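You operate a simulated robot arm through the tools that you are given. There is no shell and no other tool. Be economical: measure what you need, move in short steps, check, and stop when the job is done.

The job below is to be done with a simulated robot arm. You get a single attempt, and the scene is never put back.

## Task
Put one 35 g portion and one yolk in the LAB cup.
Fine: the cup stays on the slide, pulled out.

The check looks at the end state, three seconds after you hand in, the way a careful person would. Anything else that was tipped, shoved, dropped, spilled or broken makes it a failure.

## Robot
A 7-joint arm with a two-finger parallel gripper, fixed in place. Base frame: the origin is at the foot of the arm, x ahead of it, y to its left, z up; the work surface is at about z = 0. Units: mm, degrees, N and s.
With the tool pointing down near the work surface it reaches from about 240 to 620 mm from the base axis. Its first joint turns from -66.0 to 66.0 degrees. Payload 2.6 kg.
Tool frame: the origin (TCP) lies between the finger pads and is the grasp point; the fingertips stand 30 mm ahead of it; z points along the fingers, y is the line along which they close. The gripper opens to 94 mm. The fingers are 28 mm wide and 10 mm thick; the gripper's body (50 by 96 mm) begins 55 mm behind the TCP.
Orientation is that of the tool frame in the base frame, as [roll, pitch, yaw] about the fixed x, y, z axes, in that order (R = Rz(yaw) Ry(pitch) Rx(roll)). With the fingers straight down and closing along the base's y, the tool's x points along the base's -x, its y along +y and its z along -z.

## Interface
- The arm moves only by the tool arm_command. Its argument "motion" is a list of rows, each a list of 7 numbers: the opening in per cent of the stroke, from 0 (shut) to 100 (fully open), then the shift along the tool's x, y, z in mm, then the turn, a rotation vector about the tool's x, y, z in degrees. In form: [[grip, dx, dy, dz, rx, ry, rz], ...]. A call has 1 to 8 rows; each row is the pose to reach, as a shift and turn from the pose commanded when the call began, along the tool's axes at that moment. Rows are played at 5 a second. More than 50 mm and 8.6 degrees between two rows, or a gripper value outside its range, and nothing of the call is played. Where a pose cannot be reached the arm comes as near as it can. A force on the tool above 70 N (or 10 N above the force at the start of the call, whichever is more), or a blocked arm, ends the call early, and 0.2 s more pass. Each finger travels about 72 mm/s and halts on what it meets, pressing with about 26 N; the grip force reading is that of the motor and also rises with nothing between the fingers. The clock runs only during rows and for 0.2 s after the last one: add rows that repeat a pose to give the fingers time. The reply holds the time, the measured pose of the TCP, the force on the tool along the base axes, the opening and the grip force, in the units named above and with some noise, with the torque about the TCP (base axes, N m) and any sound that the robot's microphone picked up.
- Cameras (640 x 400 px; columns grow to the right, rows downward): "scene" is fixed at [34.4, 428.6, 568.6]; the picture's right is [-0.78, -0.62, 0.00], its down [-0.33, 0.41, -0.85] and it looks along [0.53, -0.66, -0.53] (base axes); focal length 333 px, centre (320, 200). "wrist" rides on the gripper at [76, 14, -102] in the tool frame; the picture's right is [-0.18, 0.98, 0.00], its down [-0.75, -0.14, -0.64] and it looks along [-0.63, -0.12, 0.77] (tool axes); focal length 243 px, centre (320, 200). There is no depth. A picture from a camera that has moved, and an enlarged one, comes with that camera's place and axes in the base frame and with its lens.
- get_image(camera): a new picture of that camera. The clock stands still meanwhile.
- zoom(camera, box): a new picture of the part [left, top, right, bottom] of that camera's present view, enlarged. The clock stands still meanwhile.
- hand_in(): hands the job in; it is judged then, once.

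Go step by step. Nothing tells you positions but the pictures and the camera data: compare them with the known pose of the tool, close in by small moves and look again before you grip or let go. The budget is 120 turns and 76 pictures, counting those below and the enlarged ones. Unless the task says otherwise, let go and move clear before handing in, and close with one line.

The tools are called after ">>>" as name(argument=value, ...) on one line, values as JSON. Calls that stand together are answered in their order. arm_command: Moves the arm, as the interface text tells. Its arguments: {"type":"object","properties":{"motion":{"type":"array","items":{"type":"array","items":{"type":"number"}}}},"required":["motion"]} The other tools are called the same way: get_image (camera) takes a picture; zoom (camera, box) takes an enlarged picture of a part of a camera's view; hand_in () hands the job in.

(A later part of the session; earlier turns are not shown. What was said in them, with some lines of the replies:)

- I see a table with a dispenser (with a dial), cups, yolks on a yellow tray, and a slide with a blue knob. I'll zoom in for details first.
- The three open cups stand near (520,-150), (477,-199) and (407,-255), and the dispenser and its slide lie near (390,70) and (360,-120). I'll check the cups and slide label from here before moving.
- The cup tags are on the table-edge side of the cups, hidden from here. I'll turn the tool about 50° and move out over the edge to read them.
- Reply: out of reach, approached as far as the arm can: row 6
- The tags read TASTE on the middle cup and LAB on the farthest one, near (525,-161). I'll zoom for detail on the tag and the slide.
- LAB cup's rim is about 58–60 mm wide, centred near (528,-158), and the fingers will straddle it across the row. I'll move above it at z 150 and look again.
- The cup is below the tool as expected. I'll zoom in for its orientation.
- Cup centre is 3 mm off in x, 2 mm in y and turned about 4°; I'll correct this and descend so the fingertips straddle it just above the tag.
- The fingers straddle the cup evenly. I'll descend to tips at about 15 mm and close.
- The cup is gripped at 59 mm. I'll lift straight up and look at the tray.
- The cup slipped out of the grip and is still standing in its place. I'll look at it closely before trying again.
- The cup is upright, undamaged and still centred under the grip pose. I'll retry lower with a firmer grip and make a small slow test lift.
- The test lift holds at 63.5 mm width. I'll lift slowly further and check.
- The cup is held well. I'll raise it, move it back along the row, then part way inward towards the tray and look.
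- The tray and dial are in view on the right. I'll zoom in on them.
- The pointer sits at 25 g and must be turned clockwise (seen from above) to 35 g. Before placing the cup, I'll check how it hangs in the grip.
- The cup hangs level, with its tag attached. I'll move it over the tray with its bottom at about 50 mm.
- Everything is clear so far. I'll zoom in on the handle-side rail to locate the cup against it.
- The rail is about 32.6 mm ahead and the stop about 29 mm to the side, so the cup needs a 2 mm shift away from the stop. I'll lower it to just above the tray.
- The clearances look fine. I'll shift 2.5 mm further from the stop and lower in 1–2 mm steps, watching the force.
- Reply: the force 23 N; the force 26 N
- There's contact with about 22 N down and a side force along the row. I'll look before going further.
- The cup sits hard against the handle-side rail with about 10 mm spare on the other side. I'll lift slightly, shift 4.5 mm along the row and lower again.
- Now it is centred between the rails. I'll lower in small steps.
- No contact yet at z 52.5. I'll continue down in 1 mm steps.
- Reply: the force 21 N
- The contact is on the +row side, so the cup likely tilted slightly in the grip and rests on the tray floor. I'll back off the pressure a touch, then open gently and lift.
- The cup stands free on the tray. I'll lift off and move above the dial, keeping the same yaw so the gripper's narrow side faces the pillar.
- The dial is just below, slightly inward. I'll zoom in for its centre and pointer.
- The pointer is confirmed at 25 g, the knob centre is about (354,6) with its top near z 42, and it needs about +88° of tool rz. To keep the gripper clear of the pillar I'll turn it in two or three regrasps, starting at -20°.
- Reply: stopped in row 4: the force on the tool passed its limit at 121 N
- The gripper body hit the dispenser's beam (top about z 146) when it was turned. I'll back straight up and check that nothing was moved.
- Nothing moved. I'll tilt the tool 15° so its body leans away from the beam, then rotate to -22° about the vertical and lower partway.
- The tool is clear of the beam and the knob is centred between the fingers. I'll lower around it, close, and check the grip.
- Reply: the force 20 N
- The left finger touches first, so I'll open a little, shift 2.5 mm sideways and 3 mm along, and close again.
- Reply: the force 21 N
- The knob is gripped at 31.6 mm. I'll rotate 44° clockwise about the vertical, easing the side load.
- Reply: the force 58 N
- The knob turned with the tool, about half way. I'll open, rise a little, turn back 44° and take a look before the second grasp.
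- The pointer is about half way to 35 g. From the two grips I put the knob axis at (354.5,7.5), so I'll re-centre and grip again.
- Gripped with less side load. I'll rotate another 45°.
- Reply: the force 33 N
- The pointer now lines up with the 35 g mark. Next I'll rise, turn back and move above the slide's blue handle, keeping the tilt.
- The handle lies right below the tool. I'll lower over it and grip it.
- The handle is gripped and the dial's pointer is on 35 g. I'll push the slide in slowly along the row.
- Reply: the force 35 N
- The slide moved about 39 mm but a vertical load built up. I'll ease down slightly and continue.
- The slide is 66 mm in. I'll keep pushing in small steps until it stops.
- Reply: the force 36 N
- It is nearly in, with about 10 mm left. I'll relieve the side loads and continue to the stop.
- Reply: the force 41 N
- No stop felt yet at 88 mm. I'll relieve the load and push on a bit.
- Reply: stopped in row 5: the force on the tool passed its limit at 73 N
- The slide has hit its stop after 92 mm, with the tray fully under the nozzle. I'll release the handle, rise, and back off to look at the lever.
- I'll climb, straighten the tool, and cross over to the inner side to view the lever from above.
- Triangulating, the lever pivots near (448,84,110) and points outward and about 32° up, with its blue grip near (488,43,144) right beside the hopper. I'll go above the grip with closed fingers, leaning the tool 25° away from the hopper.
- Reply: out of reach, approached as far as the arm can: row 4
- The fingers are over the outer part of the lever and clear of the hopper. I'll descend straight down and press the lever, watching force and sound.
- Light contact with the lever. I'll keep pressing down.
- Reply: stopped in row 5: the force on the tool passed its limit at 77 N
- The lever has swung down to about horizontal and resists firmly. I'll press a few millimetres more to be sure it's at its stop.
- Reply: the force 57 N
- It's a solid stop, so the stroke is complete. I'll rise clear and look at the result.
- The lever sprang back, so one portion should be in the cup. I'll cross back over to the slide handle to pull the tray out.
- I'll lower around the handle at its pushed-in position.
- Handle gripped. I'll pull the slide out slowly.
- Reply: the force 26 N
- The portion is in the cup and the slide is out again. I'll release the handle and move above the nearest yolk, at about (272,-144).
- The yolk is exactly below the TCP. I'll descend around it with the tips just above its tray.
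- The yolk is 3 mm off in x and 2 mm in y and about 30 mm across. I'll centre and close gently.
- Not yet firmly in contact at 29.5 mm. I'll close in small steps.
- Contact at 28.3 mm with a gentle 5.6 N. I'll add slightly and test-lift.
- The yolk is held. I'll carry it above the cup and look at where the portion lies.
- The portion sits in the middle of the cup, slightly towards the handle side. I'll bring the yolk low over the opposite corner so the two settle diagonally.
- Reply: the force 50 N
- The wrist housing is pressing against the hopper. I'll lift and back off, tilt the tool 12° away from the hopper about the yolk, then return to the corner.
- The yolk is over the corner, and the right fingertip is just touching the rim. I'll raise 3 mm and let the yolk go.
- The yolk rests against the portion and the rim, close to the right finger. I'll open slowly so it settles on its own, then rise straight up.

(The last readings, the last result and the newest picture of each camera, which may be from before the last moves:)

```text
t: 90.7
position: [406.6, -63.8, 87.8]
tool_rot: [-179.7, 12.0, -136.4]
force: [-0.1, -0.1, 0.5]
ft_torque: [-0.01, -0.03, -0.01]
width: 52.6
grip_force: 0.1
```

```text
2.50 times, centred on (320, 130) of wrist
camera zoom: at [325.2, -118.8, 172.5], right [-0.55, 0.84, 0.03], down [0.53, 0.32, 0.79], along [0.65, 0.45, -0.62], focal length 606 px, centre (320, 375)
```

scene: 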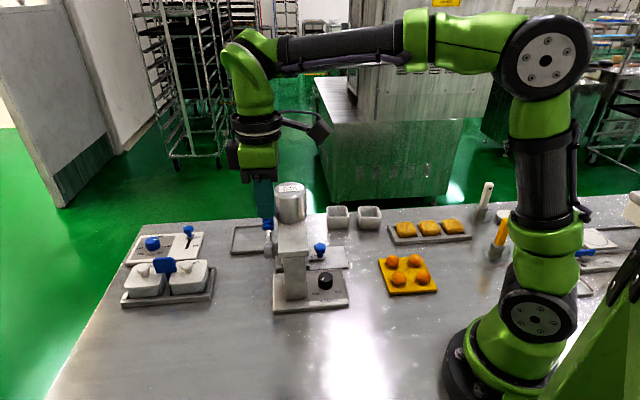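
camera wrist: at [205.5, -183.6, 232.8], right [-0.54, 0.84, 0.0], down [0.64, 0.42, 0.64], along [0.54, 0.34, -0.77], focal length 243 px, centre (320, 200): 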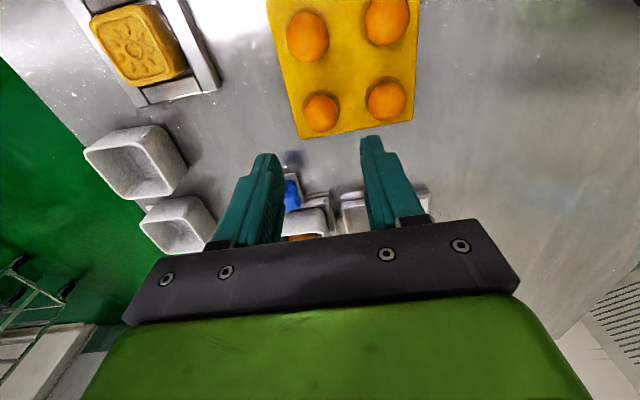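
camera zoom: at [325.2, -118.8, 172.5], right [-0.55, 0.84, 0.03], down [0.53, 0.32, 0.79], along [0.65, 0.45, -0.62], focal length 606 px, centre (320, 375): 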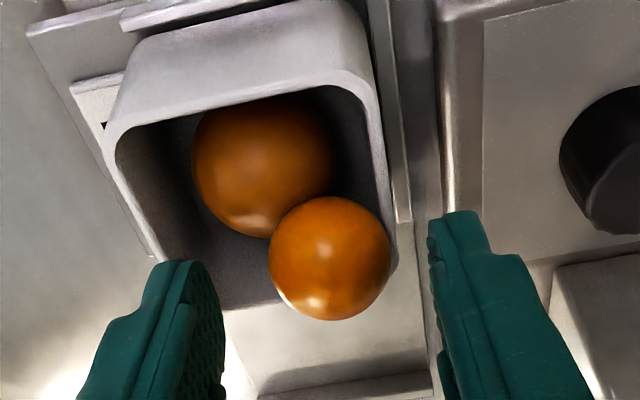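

The yolk stays put without the fingers, nested in the cup's corner against the portion. I'll rise straight up and move clear.

>>> arm_command(motion=[[58, -1, 0, -4.9, 0, 0, 0], [58, -4.2, 0, -19.6, 0, 0, 0], [58, -9.4, 0, -44, 0, 0, 0], [58, -18.7, 0, -88, 0, 0, 0], [58, 5, 0, -110, 0, 0, 0], [58, 45, 0, -120, 0, 0, 0], [58, 80, 0, -125, 0, 0, 0], [58, 80, 0, -125, 0, 0, 0]])

>>> zoom(camera="scene", box=[265, 180, 445, 300])

```text
t: 92.5
position: [329.7, -135.2, 192.3]
tool_rot: [-179.7, 11.9, -136.5]
force: [0.7, -0.1, -0.6]
ft_torque: [0.0, -0.01, 0.0]
width: 54.1
grip_force: 0.0
```

```text
3.33 times, centred on (355, 240) of scene
camera zoom: at [34.4, 428.6, 568.6], right [-0.78, -0.62, 0.0], down [-0.33, 0.41, -0.85], along [0.53, -0.66, -0.53], focal length 1108 px, centre (203, 67)
```

zoom: 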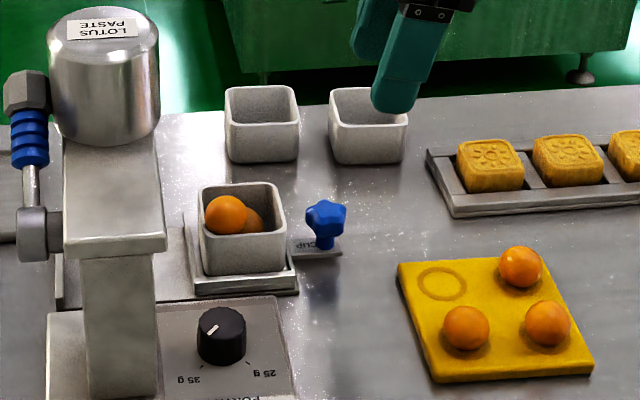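

The portion and the yolk are both in the LAB cup, and it stands on the pulled-out slide. Everything else is in its place and the arm is clear, so I'll hand in.

>>> hand_in()

```text
The job is handed in.
```

I handed the job in with one 35 g portion and one yolk in the LAB cup, which stands on the pulled-out slide; the yolk sits on top in a corner, partly above the rim.
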